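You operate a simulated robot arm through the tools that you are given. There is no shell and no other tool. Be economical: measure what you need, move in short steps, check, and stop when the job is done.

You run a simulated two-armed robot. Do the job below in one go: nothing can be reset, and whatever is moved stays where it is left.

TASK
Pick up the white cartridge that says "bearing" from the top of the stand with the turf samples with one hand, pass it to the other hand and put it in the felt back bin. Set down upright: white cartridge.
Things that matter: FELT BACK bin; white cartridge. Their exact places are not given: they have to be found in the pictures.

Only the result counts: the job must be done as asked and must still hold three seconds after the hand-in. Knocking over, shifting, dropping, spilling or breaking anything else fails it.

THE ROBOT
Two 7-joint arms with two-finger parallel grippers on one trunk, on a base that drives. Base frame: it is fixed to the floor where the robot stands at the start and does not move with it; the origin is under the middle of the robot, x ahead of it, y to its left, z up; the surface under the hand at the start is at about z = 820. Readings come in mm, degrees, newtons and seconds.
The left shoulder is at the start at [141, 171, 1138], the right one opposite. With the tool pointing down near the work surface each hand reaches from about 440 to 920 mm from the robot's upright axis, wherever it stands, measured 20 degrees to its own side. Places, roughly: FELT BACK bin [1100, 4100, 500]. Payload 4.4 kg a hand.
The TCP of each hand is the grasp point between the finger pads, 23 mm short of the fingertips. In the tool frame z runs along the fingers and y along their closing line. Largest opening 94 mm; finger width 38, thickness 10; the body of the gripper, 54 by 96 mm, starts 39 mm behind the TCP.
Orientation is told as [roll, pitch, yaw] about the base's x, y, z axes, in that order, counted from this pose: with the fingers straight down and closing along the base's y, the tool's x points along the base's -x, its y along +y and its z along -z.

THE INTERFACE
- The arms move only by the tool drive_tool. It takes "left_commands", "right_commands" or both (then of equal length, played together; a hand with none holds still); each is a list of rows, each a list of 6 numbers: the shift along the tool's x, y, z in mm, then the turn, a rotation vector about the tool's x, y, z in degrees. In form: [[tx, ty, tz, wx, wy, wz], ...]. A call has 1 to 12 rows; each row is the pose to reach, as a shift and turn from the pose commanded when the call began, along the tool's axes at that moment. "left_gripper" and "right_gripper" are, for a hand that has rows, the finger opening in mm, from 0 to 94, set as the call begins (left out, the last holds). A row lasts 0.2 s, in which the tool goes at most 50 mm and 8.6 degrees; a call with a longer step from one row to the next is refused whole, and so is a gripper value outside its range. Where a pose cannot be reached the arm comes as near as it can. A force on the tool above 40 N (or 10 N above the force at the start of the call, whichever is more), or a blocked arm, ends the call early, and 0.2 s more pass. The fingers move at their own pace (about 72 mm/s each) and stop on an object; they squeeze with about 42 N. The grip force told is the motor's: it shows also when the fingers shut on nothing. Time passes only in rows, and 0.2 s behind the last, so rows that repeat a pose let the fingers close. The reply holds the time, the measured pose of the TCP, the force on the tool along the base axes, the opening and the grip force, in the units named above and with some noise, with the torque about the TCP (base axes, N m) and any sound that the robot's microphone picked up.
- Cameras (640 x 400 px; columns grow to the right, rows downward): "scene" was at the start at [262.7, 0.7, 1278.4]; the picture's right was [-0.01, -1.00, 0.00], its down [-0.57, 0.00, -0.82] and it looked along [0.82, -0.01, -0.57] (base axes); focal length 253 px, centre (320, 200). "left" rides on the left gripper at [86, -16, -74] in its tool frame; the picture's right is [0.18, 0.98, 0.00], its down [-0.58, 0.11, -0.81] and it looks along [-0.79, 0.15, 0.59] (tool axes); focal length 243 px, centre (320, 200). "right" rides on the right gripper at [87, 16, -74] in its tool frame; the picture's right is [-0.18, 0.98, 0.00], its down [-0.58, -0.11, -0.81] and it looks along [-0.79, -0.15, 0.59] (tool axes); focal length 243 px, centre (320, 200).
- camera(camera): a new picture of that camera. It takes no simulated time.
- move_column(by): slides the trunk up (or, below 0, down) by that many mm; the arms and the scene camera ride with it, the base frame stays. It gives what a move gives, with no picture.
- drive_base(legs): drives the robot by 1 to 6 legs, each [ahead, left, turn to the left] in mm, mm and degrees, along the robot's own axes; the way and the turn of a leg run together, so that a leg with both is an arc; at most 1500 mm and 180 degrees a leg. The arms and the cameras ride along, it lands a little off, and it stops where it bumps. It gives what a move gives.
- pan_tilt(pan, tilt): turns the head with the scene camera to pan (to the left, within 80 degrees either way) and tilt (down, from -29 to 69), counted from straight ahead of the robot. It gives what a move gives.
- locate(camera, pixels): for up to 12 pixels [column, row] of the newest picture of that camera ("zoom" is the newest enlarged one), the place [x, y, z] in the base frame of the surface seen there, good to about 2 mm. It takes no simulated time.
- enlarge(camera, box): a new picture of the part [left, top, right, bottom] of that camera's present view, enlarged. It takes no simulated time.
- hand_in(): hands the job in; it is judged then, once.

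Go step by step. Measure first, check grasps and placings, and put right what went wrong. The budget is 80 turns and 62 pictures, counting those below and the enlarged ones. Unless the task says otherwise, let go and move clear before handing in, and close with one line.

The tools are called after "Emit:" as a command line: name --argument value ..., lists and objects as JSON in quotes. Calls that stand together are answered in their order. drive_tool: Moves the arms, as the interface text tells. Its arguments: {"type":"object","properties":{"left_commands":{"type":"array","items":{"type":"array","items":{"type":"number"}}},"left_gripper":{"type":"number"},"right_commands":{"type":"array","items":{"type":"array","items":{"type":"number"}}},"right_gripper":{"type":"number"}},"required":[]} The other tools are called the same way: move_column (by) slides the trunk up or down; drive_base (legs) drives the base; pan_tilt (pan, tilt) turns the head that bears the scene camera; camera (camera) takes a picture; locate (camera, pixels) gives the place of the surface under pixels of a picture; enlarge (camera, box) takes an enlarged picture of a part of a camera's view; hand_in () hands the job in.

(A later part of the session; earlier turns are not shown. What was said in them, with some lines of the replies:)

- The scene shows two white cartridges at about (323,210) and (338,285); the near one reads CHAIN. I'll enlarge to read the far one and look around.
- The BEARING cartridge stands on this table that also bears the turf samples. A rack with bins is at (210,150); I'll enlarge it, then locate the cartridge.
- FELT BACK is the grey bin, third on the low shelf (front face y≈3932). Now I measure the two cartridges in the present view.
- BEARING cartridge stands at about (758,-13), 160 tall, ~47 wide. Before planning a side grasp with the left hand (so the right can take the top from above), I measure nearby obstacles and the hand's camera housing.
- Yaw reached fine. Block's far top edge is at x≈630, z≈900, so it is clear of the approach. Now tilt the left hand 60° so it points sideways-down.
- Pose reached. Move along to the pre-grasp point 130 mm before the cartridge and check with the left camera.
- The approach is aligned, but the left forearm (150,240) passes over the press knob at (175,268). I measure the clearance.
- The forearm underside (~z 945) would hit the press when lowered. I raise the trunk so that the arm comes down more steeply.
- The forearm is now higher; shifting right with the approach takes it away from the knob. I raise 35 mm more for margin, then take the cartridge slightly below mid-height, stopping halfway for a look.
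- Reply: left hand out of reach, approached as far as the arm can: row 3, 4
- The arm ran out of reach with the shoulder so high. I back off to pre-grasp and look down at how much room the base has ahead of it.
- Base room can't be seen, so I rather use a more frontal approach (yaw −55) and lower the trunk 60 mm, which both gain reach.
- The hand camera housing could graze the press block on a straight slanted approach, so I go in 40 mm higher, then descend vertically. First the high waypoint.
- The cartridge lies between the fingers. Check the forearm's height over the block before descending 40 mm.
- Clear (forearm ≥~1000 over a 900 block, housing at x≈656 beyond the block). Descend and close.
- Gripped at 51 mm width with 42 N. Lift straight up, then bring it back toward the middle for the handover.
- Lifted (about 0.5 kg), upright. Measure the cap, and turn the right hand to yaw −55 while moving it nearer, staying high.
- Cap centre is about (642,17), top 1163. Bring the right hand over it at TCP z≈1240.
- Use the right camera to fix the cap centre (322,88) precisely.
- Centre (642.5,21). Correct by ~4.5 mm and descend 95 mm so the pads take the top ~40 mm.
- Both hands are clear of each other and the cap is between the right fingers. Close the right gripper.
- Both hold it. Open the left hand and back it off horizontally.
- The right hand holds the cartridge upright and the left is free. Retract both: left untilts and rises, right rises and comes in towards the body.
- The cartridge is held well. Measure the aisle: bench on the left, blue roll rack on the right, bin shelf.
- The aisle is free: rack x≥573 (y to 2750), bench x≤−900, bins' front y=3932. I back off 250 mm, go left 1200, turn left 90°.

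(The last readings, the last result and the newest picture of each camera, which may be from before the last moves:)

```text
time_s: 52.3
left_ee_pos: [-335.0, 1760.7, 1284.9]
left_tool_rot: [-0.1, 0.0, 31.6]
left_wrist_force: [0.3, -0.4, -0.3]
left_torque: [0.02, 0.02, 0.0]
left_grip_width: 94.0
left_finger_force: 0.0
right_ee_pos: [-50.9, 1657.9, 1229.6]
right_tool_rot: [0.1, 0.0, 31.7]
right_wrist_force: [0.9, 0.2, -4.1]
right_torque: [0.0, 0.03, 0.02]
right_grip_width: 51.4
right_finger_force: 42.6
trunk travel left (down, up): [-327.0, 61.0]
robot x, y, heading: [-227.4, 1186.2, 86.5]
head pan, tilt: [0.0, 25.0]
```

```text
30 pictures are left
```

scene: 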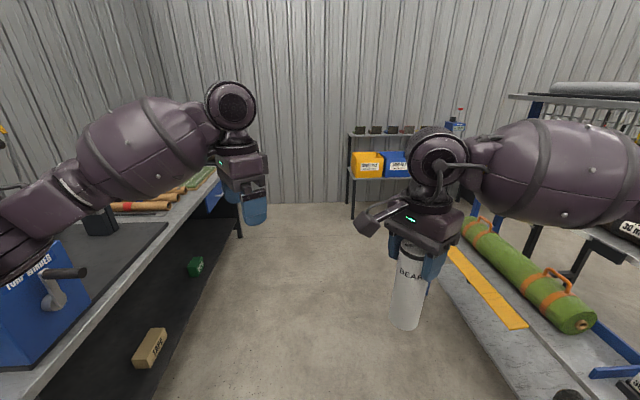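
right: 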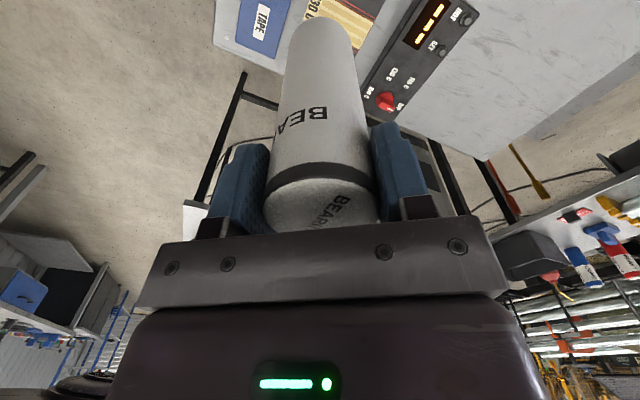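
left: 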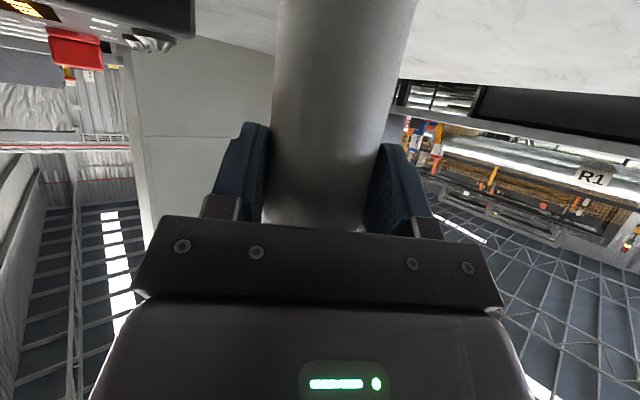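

Turned to 86.5°. The elbows stick out over bench and rack; measure them before driving on.

Emit:
locate --camera "scene" --pixels '[[60, 195], [20, 240], [50, 275], [30, 255], [560, 175], [625, 175], [510, 97], [530, 100], [455, 250], [575, 330], [235, 235], [205, 200]]'

Emit:
pan_tilt --pan -50 --tilt 20

Emit:
camera --camera "scene"

Emit:
pan_tilt --pan 50 --tilt 30

Emit:
camera --camera "scene"

```text
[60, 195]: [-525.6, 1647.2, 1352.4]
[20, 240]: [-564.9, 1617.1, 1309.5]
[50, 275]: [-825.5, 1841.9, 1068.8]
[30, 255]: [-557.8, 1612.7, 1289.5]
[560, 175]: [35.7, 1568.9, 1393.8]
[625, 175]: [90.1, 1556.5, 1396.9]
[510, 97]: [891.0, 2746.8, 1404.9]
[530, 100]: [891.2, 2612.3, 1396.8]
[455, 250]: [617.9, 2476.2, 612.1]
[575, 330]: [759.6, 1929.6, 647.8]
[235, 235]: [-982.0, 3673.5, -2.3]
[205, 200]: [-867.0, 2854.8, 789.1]
```

```text
time_s: 53.5
left_ee_pos: [-333.5, 1760.3, 1284.3]
left_tool_rot: [0.0, -0.1, 31.7]
left_wrist_force: [-0.3, -0.4, -0.2]
left_torque: [0.02, -0.02, 0.02]
left_grip_width: 93.8
left_finger_force: 0.1
right_ee_pos: [-50.5, 1656.9, 1229.1]
right_tool_rot: [-0.1, 0.0, 31.6]
right_wrist_force: [0.2, -0.7, -3.8]
right_torque: [-0.03, -0.01, -0.04]
right_grip_width: 51.2
right_finger_force: 41.5
trunk travel left (down, up): [-327.0, 61.0]
robot x, y, heading: [-229.4, 1186.1, 86.6]
head pan, tilt: [-50.0, 20.0]
```

```text
29 pictures are left
```

scene: 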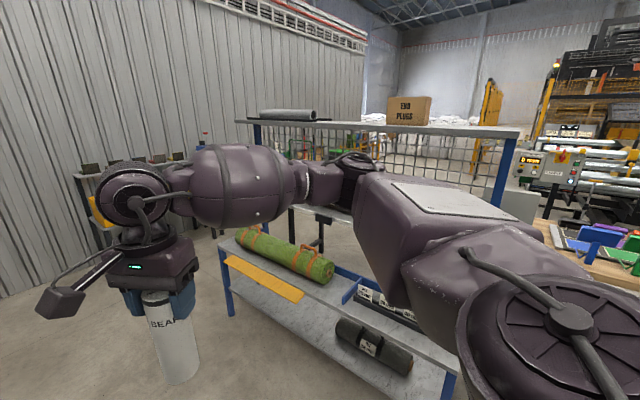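

```text
time_s: 55.2
left_ee_pos: [-334.3, 1759.6, 1285.5]
left_tool_rot: [-0.1, -0.1, 31.6]
left_wrist_force: [-0.9, 0.3, 0.0]
left_torque: [0.0, 0.01, 0.01]
left_grip_width: 94.1
left_finger_force: 0.0
right_ee_pos: [-51.2, 1657.3, 1230.5]
right_tool_rot: [0.1, 0.0, 31.6]
right_wrist_force: [0.4, 0.3, -4.8]
right_torque: [-0.05, 0.02, 0.01]
right_grip_width: 51.3
right_finger_force: 42.5
trunk travel left (down, up): [-327.0, 61.0]
robot x, y, heading: [-232.5, 1191.5, 86.8]
head pan, tilt: [50.0, 30.0]
```

```text
28 pictures are left
```

scene: 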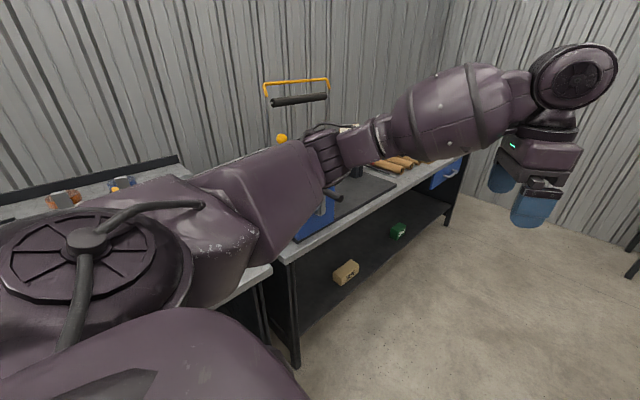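

Elbows stay within x −650…+200, well clear. Correct heading by 3.4° and drive ahead to y≈3150.

Emit:
drive_base --legs '[[0, 0, 3.4], [1000, 0, 0], [950, 0, 0]]'

Emit:
pan_tilt --pan -45 --tilt 40

Emit:
camera --camera "scene"

```text
time_s: 65.3
left_ee_pos: [-386.6, 3668.6, 1285.7]
left_tool_rot: [0.0, 0.0, 35.2]
left_wrist_force: [-0.3, 0.4, -0.5]
left_torque: [0.02, -0.01, 0.0]
left_grip_width: 93.9
left_finger_force: 0.1
right_ee_pos: [-97.1, 3585.4, 1229.8]
right_tool_rot: [-0.1, 0.0, 35.2]
right_wrist_force: [-0.4, 0.7, -4.1]
right_torque: [0.02, 0.05, -0.01]
right_grip_width: 50.8
right_finger_force: 42.1
trunk travel left (down, up): [-327.0, 61.0]
robot x, y, heading: [-246.0, 3107.3, 90.2]
head pan, tilt: [50.0, 30.0]
```

```text
time_s: 67.0
left_ee_pos: [-387.0, 3668.9, 1285.8]
left_tool_rot: [0.1, 0.1, 35.3]
left_wrist_force: [0.0, 0.0, -0.3]
left_torque: [-0.02, -0.04, 0.02]
left_grip_width: 94.0
left_finger_force: 0.0
right_ee_pos: [-96.8, 3584.1, 1228.6]
right_tool_rot: [0.0, -0.1, 35.2]
right_wrist_force: [0.6, -0.1, -3.7]
right_torque: [-0.06, -0.01, 0.04]
right_grip_width: 51.0
right_finger_force: 42.4
trunk travel left (down, up): [-327.0, 61.0]
robot x, y, heading: [-244.9, 3108.9, 90.1]
head pan, tilt: [-45.0, 40.0]
```

```text
27 pictures are left
```

scene: 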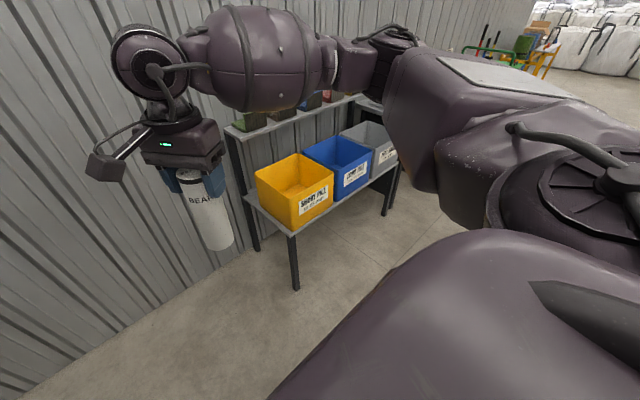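

Bins are well visible. Drive ahead 290 mm then right 1100 mm to stand before the grey bin.

Emit:
drive_base --legs '[[290, 0, 0], [0, -1100, 0]]'

Emit:
pan_tilt --pan -15 --tilt 50

Emit:
camera --camera "scene"

```text
time_s: 78.4
left_ee_pos: [697.1, 3964.0, 1285.5]
left_tool_rot: [0.0, -0.1, 34.8]
left_wrist_force: [0.5, 0.4, 0.0]
left_torque: [0.01, -0.01, -0.02]
left_grip_width: 94.2
left_finger_force: 0.0
right_ee_pos: [986.0, 3876.9, 1229.5]
right_tool_rot: [0.0, 0.1, 34.8]
right_wrist_force: [-0.2, 0.9, -4.8]
right_torque: [-0.01, 0.0, 0.0]
right_grip_width: 50.8
right_finger_force: 41.8
trunk travel left (down, up): [-327.0, 61.0]
robot x, y, heading: [834.4, 3398.4, 89.5]
head pan, tilt: [-45.0, 40.0]
```

```text
time_s: 79.3
left_ee_pos: [697.5, 3963.8, 1285.9]
left_tool_rot: [0.0, 0.0, 34.8]
left_wrist_force: [-0.1, -0.7, 0.0]
left_torque: [0.01, 0.0, 0.03]
left_grip_width: 93.9
left_finger_force: 0.1
right_ee_pos: [985.4, 3876.7, 1228.3]
right_tool_rot: [-0.1, 0.0, 34.8]
right_wrist_force: [-0.6, 0.0, -4.1]
right_torque: [0.03, 0.04, 0.02]
right_grip_width: 50.9
right_finger_force: 42.1
trunk travel left (down, up): [-327.0, 61.0]
robot x, y, heading: [832.3, 3397.9, 89.5]
head pan, tilt: [-15.0, 50.0]
```

```text
26 pictures are left
```

scene: 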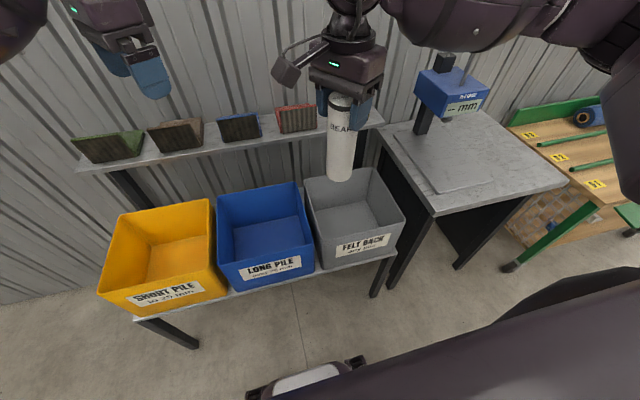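

The grey FELT BACK bin is at (355,215), empty. Measure its rim, floor, shelf and the neighbouring gauge stand.

Emit:
locate --camera "scene" --pixels '[[352, 208], [365, 218], [340, 222], [323, 238], [400, 215], [310, 180], [376, 168], [362, 235], [450, 95], [440, 150], [365, 120], [300, 120]]'

Emit:
enlarge --camera "scene" --box '[260, 80, 500, 280]'

```text
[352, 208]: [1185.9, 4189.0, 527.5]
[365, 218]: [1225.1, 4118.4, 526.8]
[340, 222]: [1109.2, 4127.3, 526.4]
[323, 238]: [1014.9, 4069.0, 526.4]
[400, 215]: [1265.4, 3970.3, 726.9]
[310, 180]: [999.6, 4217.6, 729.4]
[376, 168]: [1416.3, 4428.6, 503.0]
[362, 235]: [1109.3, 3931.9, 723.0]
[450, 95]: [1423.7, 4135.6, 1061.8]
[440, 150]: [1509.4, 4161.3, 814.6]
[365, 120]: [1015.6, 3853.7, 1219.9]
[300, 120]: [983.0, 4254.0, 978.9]
```

```text
2.00 times, centred on (380, 180) of scene
```

zoom: 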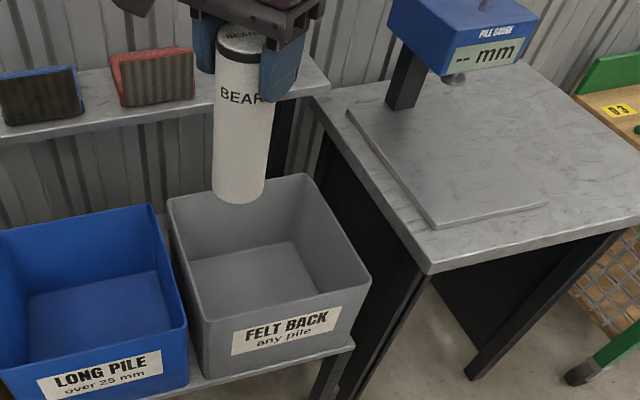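

Bin interior spans about x 995–1268, y 3935–4215, floor 526, rim 728. Move the cartridge above the bin centre (1132,4072) at present height, and check the table corner.

Emit:
drive_tool --right_commands '[[-39, 13, 0, 0, 0, 0], [-78, 26, 0, 0, 0, 0], [-117, 39, 0, 0, 0, 0], [-155, 52, 0, 0, 0, 0], [-194, 65, 0, 0, 0, 0], [-232, 77, 0, 0, 0, 0], [-232, 77, 0, 0, 0, 0]]'

Emit:
locate --camera "zoom" --pixels '[[428, 265], [320, 105], [425, 55], [405, 90], [620, 220], [305, 60]]'

Emit:
move_column --by -150

Emit:
pan_tilt --pan -30 --tilt 40

Emit:
camera --camera "scene"

```text
time_s: 80.9
left_ee_pos: [697.1, 3962.3, 1285.6]
left_tool_rot: [0.0, 0.0, 34.8]
left_wrist_force: [-0.1, -0.7, -1.3]
left_torque: [0.01, -0.01, -0.03]
left_grip_width: 94.0
left_finger_force: 0.1
right_ee_pos: [1134.4, 4074.6, 1229.3]
right_tool_rot: [0.0, 0.1, 34.9]
right_wrist_force: [-0.4, -0.3, -4.4]
right_torque: [-0.02, 0.02, 0.02]
right_grip_width: 51.0
right_finger_force: 42.0
trunk travel left (down, up): [-327.0, 61.0]
robot x, y, heading: [836.9, 3398.0, 89.9]
head pan, tilt: [-15.0, 50.0]
```

```text
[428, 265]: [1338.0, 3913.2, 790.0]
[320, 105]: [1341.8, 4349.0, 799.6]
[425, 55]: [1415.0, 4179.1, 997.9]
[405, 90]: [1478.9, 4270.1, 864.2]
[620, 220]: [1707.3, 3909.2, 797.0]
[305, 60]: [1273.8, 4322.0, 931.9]
```

```text
time_s: 82.7
left_ee_pos: [696.5, 3961.6, 1136.5]
left_tool_rot: [0.1, -0.1, 34.8]
left_wrist_force: [0.0, 0.6, -0.8]
left_torque: [-0.04, 0.01, 0.0]
left_grip_width: 94.0
left_finger_force: 0.0
right_ee_pos: [1131.7, 4072.3, 1082.1]
right_tool_rot: [0.2, -0.1, 34.7]
right_wrist_force: [-0.3, 0.3, -3.8]
right_torque: [-0.01, -0.03, 0.01]
right_grip_width: 51.1
right_finger_force: 42.2
trunk travel left (down, up): [-177.0, 211.0]
robot x, y, heading: [832.0, 3397.8, 89.8]
head pan, tilt: [-15.0, 50.0]
```

```text
time_s: 83.4
left_ee_pos: [697.8, 3963.1, 1135.5]
left_tool_rot: [0.0, 0.1, 34.9]
left_wrist_force: [0.3, -0.4, -0.1]
left_torque: [-0.01, 0.0, -0.01]
left_grip_width: 94.2
left_finger_force: 0.1
right_ee_pos: [1132.1, 4072.8, 1079.5]
right_tool_rot: [0.0, -0.2, 34.8]
right_wrist_force: [0.6, 1.0, -4.5]
right_torque: [0.02, -0.01, 0.01]
right_grip_width: 50.9
right_finger_force: 42.2
trunk travel left (down, up): [-177.0, 211.0]
robot x, y, heading: [831.7, 3400.2, 89.9]
head pan, tilt: [-30.0, 40.0]
```

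```text
24 pictures are left
```

scene: 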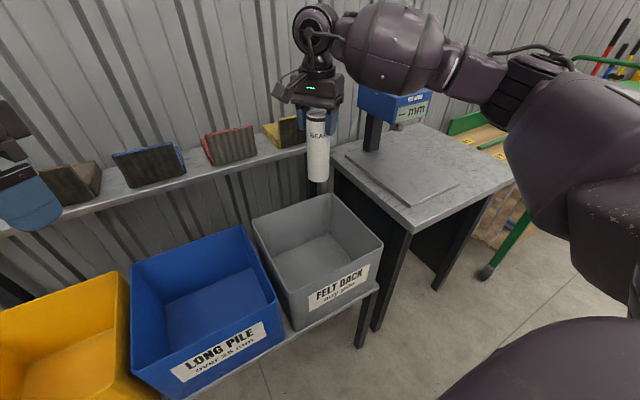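

Check the right forearm against the pile gauge (400,105).

Emit:
locate --camera "scene" --pixels '[[375, 80], [400, 90], [430, 85], [445, 40], [400, 40], [480, 90], [520, 110], [390, 105], [432, 100], [540, 200], [505, 85]]'

Emit:
enlarge --camera "scene" --box '[270, 0, 590, 200]'

```text
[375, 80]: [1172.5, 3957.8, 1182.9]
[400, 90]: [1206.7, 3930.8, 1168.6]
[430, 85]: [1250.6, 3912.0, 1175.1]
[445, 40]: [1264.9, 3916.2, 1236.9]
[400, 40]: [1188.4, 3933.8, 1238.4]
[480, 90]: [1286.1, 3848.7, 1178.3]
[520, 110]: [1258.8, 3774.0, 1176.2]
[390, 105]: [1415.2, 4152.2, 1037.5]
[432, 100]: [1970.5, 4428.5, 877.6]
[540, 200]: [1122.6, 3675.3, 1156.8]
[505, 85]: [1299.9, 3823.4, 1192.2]
```

```text
2.00 times, centred on (430, 100) of scene
```

zoom: 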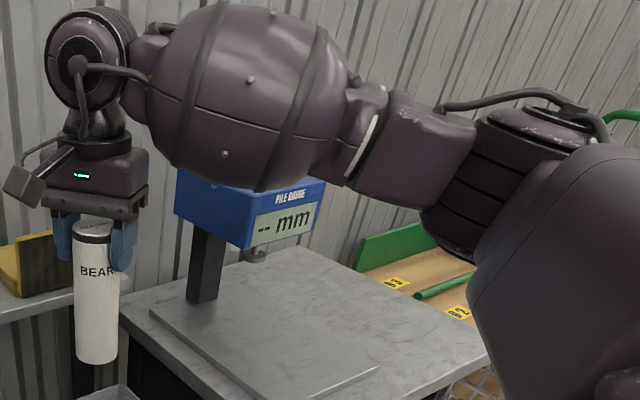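

Lowering here would bring the elbow (x≈1320) near the gauge table. I shift the base back and left 70 mm, so the arm stretches more and stays away from the table.

Emit:
drive_base --legs '[[-70, 70, 0]]'

```text
time_s: 84.7
left_ee_pos: [628.1, 3893.9, 1134.8]
left_tool_rot: [0.1, 0.0, 34.8]
left_wrist_force: [-0.3, -0.1, 0.2]
left_torque: [0.0, 0.0, 0.01]
left_grip_width: 94.1
left_finger_force: 0.0
right_ee_pos: [1062.4, 4003.0, 1079.0]
right_tool_rot: [0.0, -0.1, 34.8]
right_wrist_force: [0.9, 0.3, -4.0]
right_torque: [0.01, 0.01, 0.0]
right_grip_width: 50.9
right_finger_force: 42.2
trunk travel left (down, up): [-177.0, 211.0]
robot x, y, heading: [766.0, 3330.1, 89.7]
head pan, tilt: [-30.0, 40.0]
```

Bring the cartridge back over the bin centre, then lower the trunk fully.

Emit:
drive_tool --right_commands '[[-32, 6, 0, 0, 0, 0], [-65, 11, 0, 0, 0, 0], [-97, 17, 0, 0, 0, 0], [-97, 17, 0, 0, 0, 0]]'

Emit:
move_column --by -175

Emit:
camera --camera "scene"

```text
time_s: 85.7
left_ee_pos: [626.9, 3893.4, 1136.9]
left_tool_rot: [-0.1, 0.0, 34.7]
left_wrist_force: [0.1, 0.1, -0.7]
left_torque: [-0.01, -0.02, -0.01]
left_grip_width: 94.1
left_finger_force: 0.1
right_ee_pos: [1132.9, 4071.8, 1081.2]
right_tool_rot: [0.1, 0.0, 34.9]
right_wrist_force: [0.3, 0.5, -4.4]
right_torque: [-0.01, 0.0, -0.03]
right_grip_width: 51.2
right_finger_force: 42.2
trunk travel left (down, up): [-177.0, 211.0]
robot x, y, heading: [764.7, 3330.4, 89.8]
head pan, tilt: [-30.0, 40.0]
```

```text
time_s: 87.7
left_ee_pos: [628.0, 3892.0, 962.6]
left_tool_rot: [0.0, 0.0, 34.8]
left_wrist_force: [1.3, -0.6, 0.8]
left_torque: [0.03, 0.0, 0.01]
left_grip_width: 94.3
left_finger_force: 0.0
right_ee_pos: [1132.6, 4071.4, 905.6]
right_tool_rot: [0.1, -0.1, 34.8]
right_wrist_force: [0.1, -0.3, -4.0]
right_torque: [-0.01, 0.02, -0.02]
right_grip_width: 50.9
right_finger_force: 41.9
trunk travel left (down, up): [-2.0, 386.0]
robot x, y, heading: [765.7, 3325.2, 89.8]
head pan, tilt: [-30.0, 40.0]
```

```text
22 pictures are left
```

scene: 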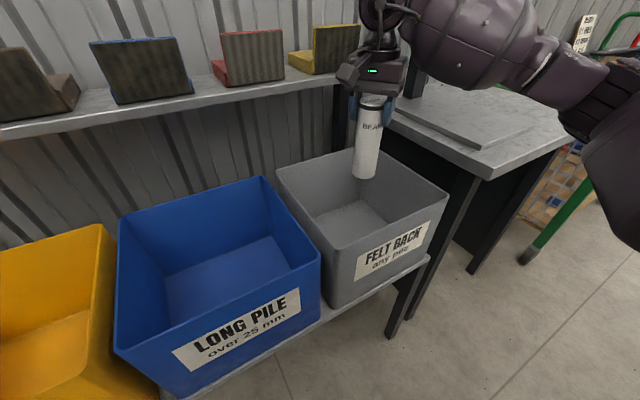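

Emit:
locate --camera "scene" --pixels '[[440, 80], [480, 85], [550, 100], [590, 70], [610, 120], [425, 40], [530, 60], [620, 180], [480, 170], [395, 210], [350, 170], [400, 180]]'

```text
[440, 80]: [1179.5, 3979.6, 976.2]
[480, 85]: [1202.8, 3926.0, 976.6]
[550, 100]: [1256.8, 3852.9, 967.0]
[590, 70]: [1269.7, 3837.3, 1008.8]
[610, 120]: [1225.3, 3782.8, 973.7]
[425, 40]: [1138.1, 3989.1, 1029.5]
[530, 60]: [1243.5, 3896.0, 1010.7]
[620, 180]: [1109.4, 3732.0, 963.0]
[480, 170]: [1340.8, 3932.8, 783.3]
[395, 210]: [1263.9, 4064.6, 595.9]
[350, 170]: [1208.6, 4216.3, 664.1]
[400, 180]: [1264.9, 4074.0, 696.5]
```

The forearm axis passes at x≈1230 where the table begins at x≥1338, so clearance is adequate. Descend 110 mm, watching forces, and look again.

Emit:
drive_tool --right_commands '[[4, 0, 30, 0, 0, 0], [8, 0, 60, 0, 0, 0], [8, 0, 90, 0, 0, 0], [8, 0, 110, 0, 0, 0], [8, 0, 110, 0, 0, 0]]'

Emit:
camera --camera "scene"

```text
time_s: 88.9
left_ee_pos: [627.7, 3894.1, 959.7]
left_tool_rot: [0.0, 0.0, 34.8]
left_wrist_force: [-0.5, 0.4, -0.3]
left_torque: [0.0, -0.01, 0.01]
left_grip_width: 94.2
left_finger_force: 0.0
right_ee_pos: [1126.1, 4066.6, 793.3]
right_tool_rot: [0.0, 0.0, 34.8]
right_wrist_force: [-0.4, -0.1, -4.9]
right_torque: [-0.02, 0.02, 0.02]
right_grip_width: 51.1
right_finger_force: 42.3
trunk travel left (down, up): [-2.0, 386.0]
robot x, y, heading: [767.1, 3330.0, 89.9]
head pan, tilt: [-30.0, 40.0]
```

```text
21 pictures are left
```

scene: 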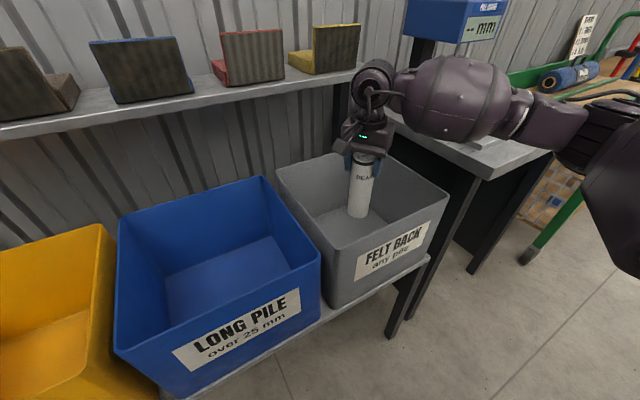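

Emit:
locate --camera "scene" --pixels '[[450, 130], [500, 130], [530, 140], [510, 90], [570, 110], [570, 150], [600, 170], [372, 70], [500, 160]]'

Emit:
enlarge --camera "scene" --box '[320, 30, 640, 230]'

```text
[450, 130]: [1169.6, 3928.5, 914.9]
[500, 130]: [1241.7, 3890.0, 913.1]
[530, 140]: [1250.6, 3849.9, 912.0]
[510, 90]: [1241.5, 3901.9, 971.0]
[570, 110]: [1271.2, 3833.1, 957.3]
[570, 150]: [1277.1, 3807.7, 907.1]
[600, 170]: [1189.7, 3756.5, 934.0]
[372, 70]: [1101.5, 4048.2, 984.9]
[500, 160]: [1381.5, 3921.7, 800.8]
```

```text
2.00 times, centred on (480, 130) of scene
```

zoom: 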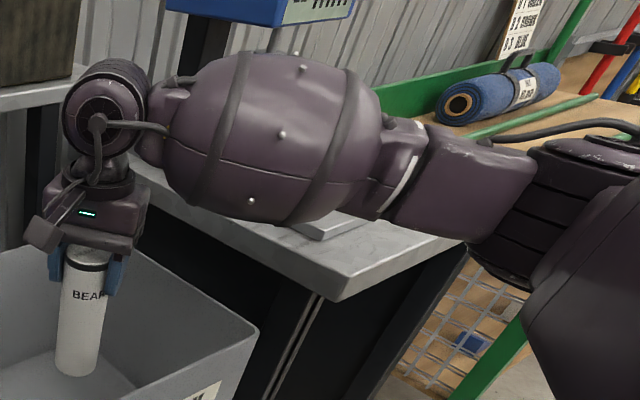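

The far side of the forearm bulb comes near the table edge at z 815, so I raise the trunk 120 mm to keep the elbow higher and descend with the arm instead.

Emit:
move_column --by 120

Emit:
drive_tool --right_commands '[[0, 0, 35, 0, 0, 0], [0, 0, 70, 0, 0, 0], [0, 0, 105, 0, 0, 0], [0, 0, 140, 0, 0, 0], [0, 0, 170, 0, 0, 0], [0, 0, 190, 0, 0, 0], [0, 0, 190, 0, 0, 0]]'

Emit:
camera --camera "scene"

Emit:
camera --camera "right"

```text
time_s: 90.4
left_ee_pos: [628.5, 3896.0, 1079.2]
left_tool_rot: [-0.2, 0.2, 34.9]
left_wrist_force: [0.3, 0.3, -0.3]
left_torque: [-0.04, -0.02, 0.0]
left_grip_width: 94.2
left_finger_force: 0.0
right_ee_pos: [1126.6, 4070.2, 910.8]
right_tool_rot: [-0.2, 0.1, 34.8]
right_wrist_force: [0.2, 0.6, -4.5]
right_torque: [-0.02, 0.01, -0.01]
right_grip_width: 51.1
right_finger_force: 41.2
trunk travel left (down, up): [-122.0, 266.0]
robot x, y, heading: [763.7, 3330.7, 89.6]
head pan, tilt: [-30.0, 40.0]
```

```text
time_s: 92.0
left_ee_pos: [628.3, 3893.6, 1080.9]
left_tool_rot: [0.0, 0.0, 34.8]
left_wrist_force: [-0.4, 0.5, 0.2]
left_torque: [0.04, 0.02, -0.02]
left_grip_width: 93.9
left_finger_force: 0.1
right_ee_pos: [1126.0, 4066.3, 726.6]
right_tool_rot: [0.0, 0.0, 35.0]
right_wrist_force: [0.4, -0.6, -3.4]
right_torque: [-0.02, 0.01, 0.04]
right_grip_width: 51.0
right_finger_force: 41.7
trunk travel left (down, up): [-122.0, 266.0]
robot x, y, heading: [762.6, 3329.7, 89.9]
head pan, tilt: [-30.0, 40.0]
```

```text
19 pictures are left
```

scene: 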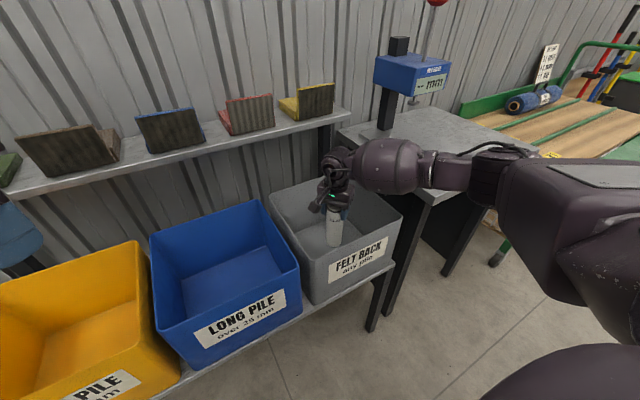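

```text
18 pictures are left
```

right: 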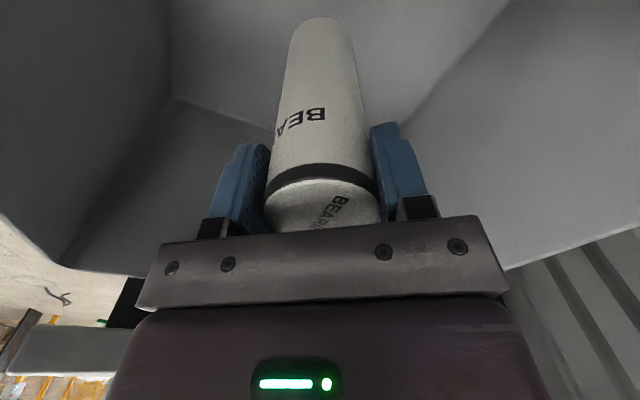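

Emit:
locate --camera "scene" --pixels '[[395, 190], [415, 185], [450, 188], [420, 160], [480, 170], [360, 180], [490, 200], [335, 245]]'

Emit:
enlarge --camera "scene" --box '[300, 120, 540, 270]'

```text
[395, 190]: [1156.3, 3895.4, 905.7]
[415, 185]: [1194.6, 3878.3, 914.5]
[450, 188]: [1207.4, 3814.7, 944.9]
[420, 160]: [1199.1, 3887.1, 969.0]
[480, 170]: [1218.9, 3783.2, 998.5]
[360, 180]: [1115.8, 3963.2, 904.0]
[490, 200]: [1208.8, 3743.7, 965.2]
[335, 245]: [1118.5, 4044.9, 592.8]
```

```text
2.67 times, centred on (420, 195) of scene
```

zoom: 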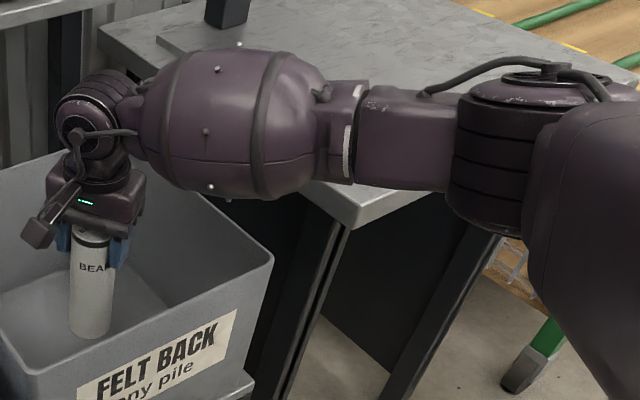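

Now clear of table and rim. Cartridge bottom is ~586, floor 526.5; descend 54 mm, then creep.

Emit:
drive_tool --right_commands '[[0, 0, 20, 0, 0, 0], [0, 0, 38, 0, 0, 0], [0, 0, 48, 0, 0, 0], [0, 0, 54, 0, 0, 0], [0, 0, 54, 0, 0, 0]]'

Emit:
drive_tool --right_commands '[[0, 0, 1, 0, 0, 0], [0, 0, 2, 0, 0, 0], [0, 0, 3, 0, 0, 0], [0, 0, 4, 0, 0, 0], [0, 0, 5, 0, 0, 0]]'

Emit:
camera --camera "right"

```text
time_s: 93.2
left_ee_pos: [628.2, 3894.5, 1081.0]
left_tool_rot: [0.0, 0.0, 34.8]
left_wrist_force: [-1.0, -0.2, 0.3]
left_torque: [0.0, 0.04, 0.0]
left_grip_width: 94.2
left_finger_force: 0.0
right_ee_pos: [1127.6, 4066.5, 671.7]
right_tool_rot: [0.1, 0.0, 34.8]
right_wrist_force: [-0.2, 0.3, -4.7]
right_torque: [-0.06, -0.01, -0.02]
right_grip_width: 51.0
right_finger_force: 41.9
trunk travel left (down, up): [-122.0, 266.0]
robot x, y, heading: [765.7, 3329.1, 89.8]
head pan, tilt: [-30.0, 40.0]
```

```text
time_s: 94.4
left_ee_pos: [627.4, 3892.3, 1082.6]
left_tool_rot: [0.1, -0.1, 34.9]
left_wrist_force: [0.1, 0.4, 0.0]
left_torque: [0.03, 0.02, 0.03]
left_grip_width: 93.7
left_finger_force: 0.1
right_ee_pos: [1126.1, 4068.5, 670.3]
right_tool_rot: [0.2, -0.2, 34.9]
right_wrist_force: [1.3, 0.1, 12.2]
right_torque: [0.07, -0.67, -0.01]
right_grip_width: 51.0
right_finger_force: 41.9
trunk travel left (down, up): [-122.0, 266.0]
robot x, y, heading: [762.8, 3326.4, 89.9]
head pan, tilt: [-30.0, 40.0]
```

```text
16 pictures are left
```

right: 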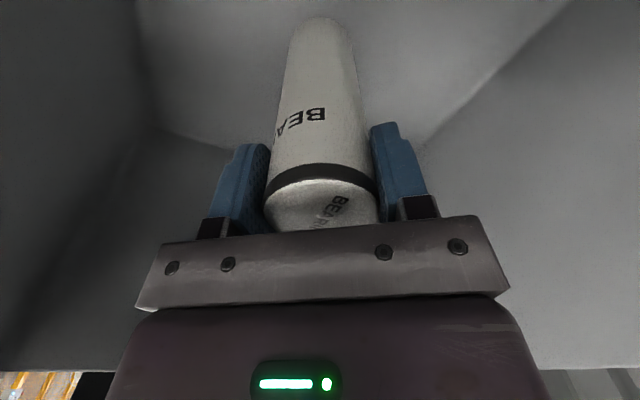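

Contact: the force reversed to +12 N at TCP z≈670. Ease up 2 mm, open the fingers and let it settle.

Emit:
drive_tool --right_commands '[[0, 0, -2, 0, 0, 0], [0, 0, -2, 0, 0, 0]]'

Emit:
drive_tool --right_commands '[[0, 0, 0, 0, 0, 0], [0, 0, 0, 0, 0, 0], [0, 0, 0, 0, 0, 0], [0, 0, 0, 0, 0, 0]]' --right_gripper 90

Emit:
camera --camera "right"

```text
time_s: 95.0
left_ee_pos: [627.9, 3893.0, 1080.4]
left_tool_rot: [0.0, 0.0, 34.8]
left_wrist_force: [0.5, -0.2, 0.4]
left_torque: [-0.04, 0.02, 0.0]
left_grip_width: 93.9
left_finger_force: 0.0
right_ee_pos: [1125.5, 4067.1, 668.9]
right_tool_rot: [0.2, -0.1, 34.7]
right_wrist_force: [2.5, 3.1, 7.3]
right_torque: [0.65, -0.6, 0.06]
right_grip_width: 50.9
right_finger_force: 42.2
trunk travel left (down, up): [-122.0, 266.0]
robot x, y, heading: [763.6, 3329.6, 89.7]
head pan, tilt: [-30.0, 40.0]
```

```text
time_s: 96.0
left_ee_pos: [627.3, 3893.9, 1080.8]
left_tool_rot: [0.0, 0.0, 34.8]
left_wrist_force: [0.6, 0.0, 0.8]
left_torque: [0.01, 0.04, 0.02]
left_grip_width: 94.1
left_finger_force: 0.1
right_ee_pos: [1125.6, 4068.5, 668.6]
right_tool_rot: [0.0, 0.0, 34.7]
right_wrist_force: [-0.8, 1.3, 0.1]
right_torque: [-0.03, -0.01, -0.02]
right_grip_width: 90.0
right_finger_force: 0.0
trunk travel left (down, up): [-122.0, 266.0]
robot x, y, heading: [764.9, 3327.9, 89.7]
head pan, tilt: [-30.0, 40.0]
```

```text
15 pictures are left
```

right: 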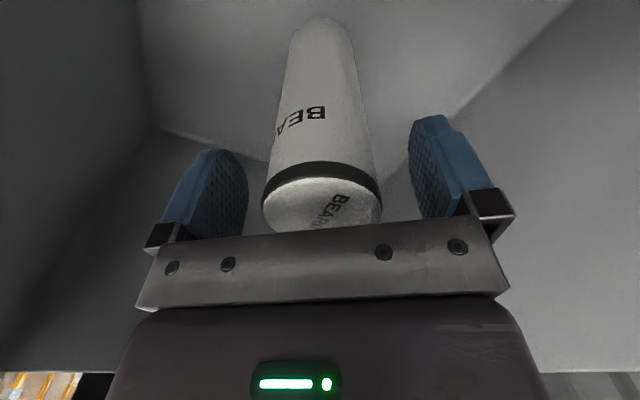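

The cartridge stands free between the open fingers. Rise straight up out of the bin and check.

Emit:
drive_tool --right_commands '[[0, 0, -20, 0, 0, 0], [0, 0, -50, 0, 0, 0], [0, 0, -90, 0, 0, 0], [0, 0, -130, 0, 0, 0], [0, 0, -170, 0, 0, 0], [0, 0, -210, 0, 0, 0], [0, 0, -250, 0, 0, 0], [0, 0, -250, 0, 0, 0]]'

Emit:
camera --camera "scene"

Emit:
camera --camera "right"

```text
time_s: 97.8
left_ee_pos: [627.9, 3894.5, 1079.2]
left_tool_rot: [-0.1, 0.1, 34.8]
left_wrist_force: [0.5, 0.6, 0.7]
left_torque: [-0.04, -0.01, 0.0]
left_grip_width: 94.1
left_finger_force: 0.0
right_ee_pos: [1125.8, 4066.1, 918.4]
right_tool_rot: [-0.1, 0.1, 34.7]
right_wrist_force: [0.1, 0.5, -0.2]
right_torque: [0.01, -0.02, 0.03]
right_grip_width: 89.9
right_finger_force: 0.1
trunk travel left (down, up): [-122.0, 266.0]
robot x, y, heading: [763.4, 3329.1, 89.6]
head pan, tilt: [-30.0, 40.0]
```

```text
14 pictures are left
```

scene: 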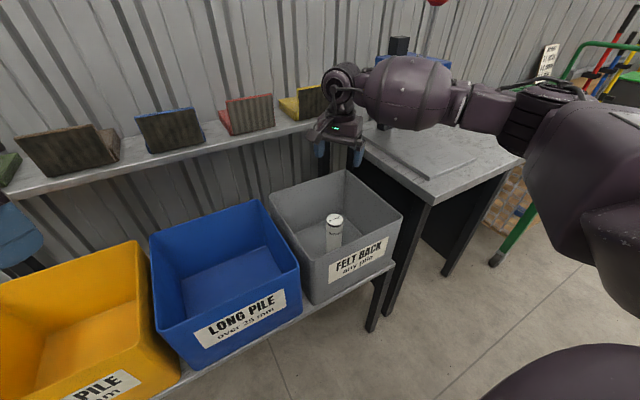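

```text
13 pictures are left
```

right: 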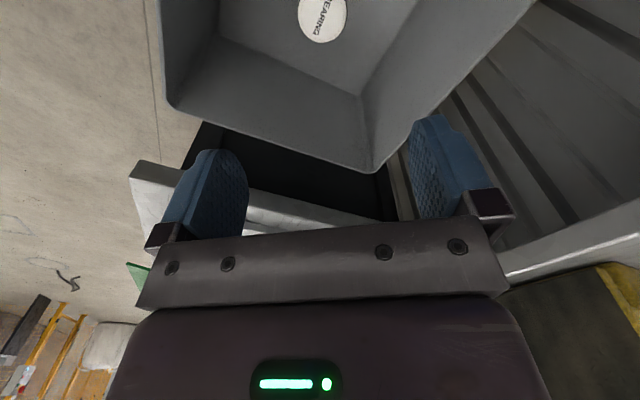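

The cartridge stands upright in the FELT BACK bin (cap at (335,222) in the scene view), and the right hand is empty and well clear. Nothing else appears to have been touched, so I hand in.

Emit:
hand_in

```text
The job is handed in.
```

I picked up the white BEARING cartridge from the turf-sample table with the left hand, passed it to the right hand, and set it down upright in the FELT BACK bin; nothing else appeared to have been touched.
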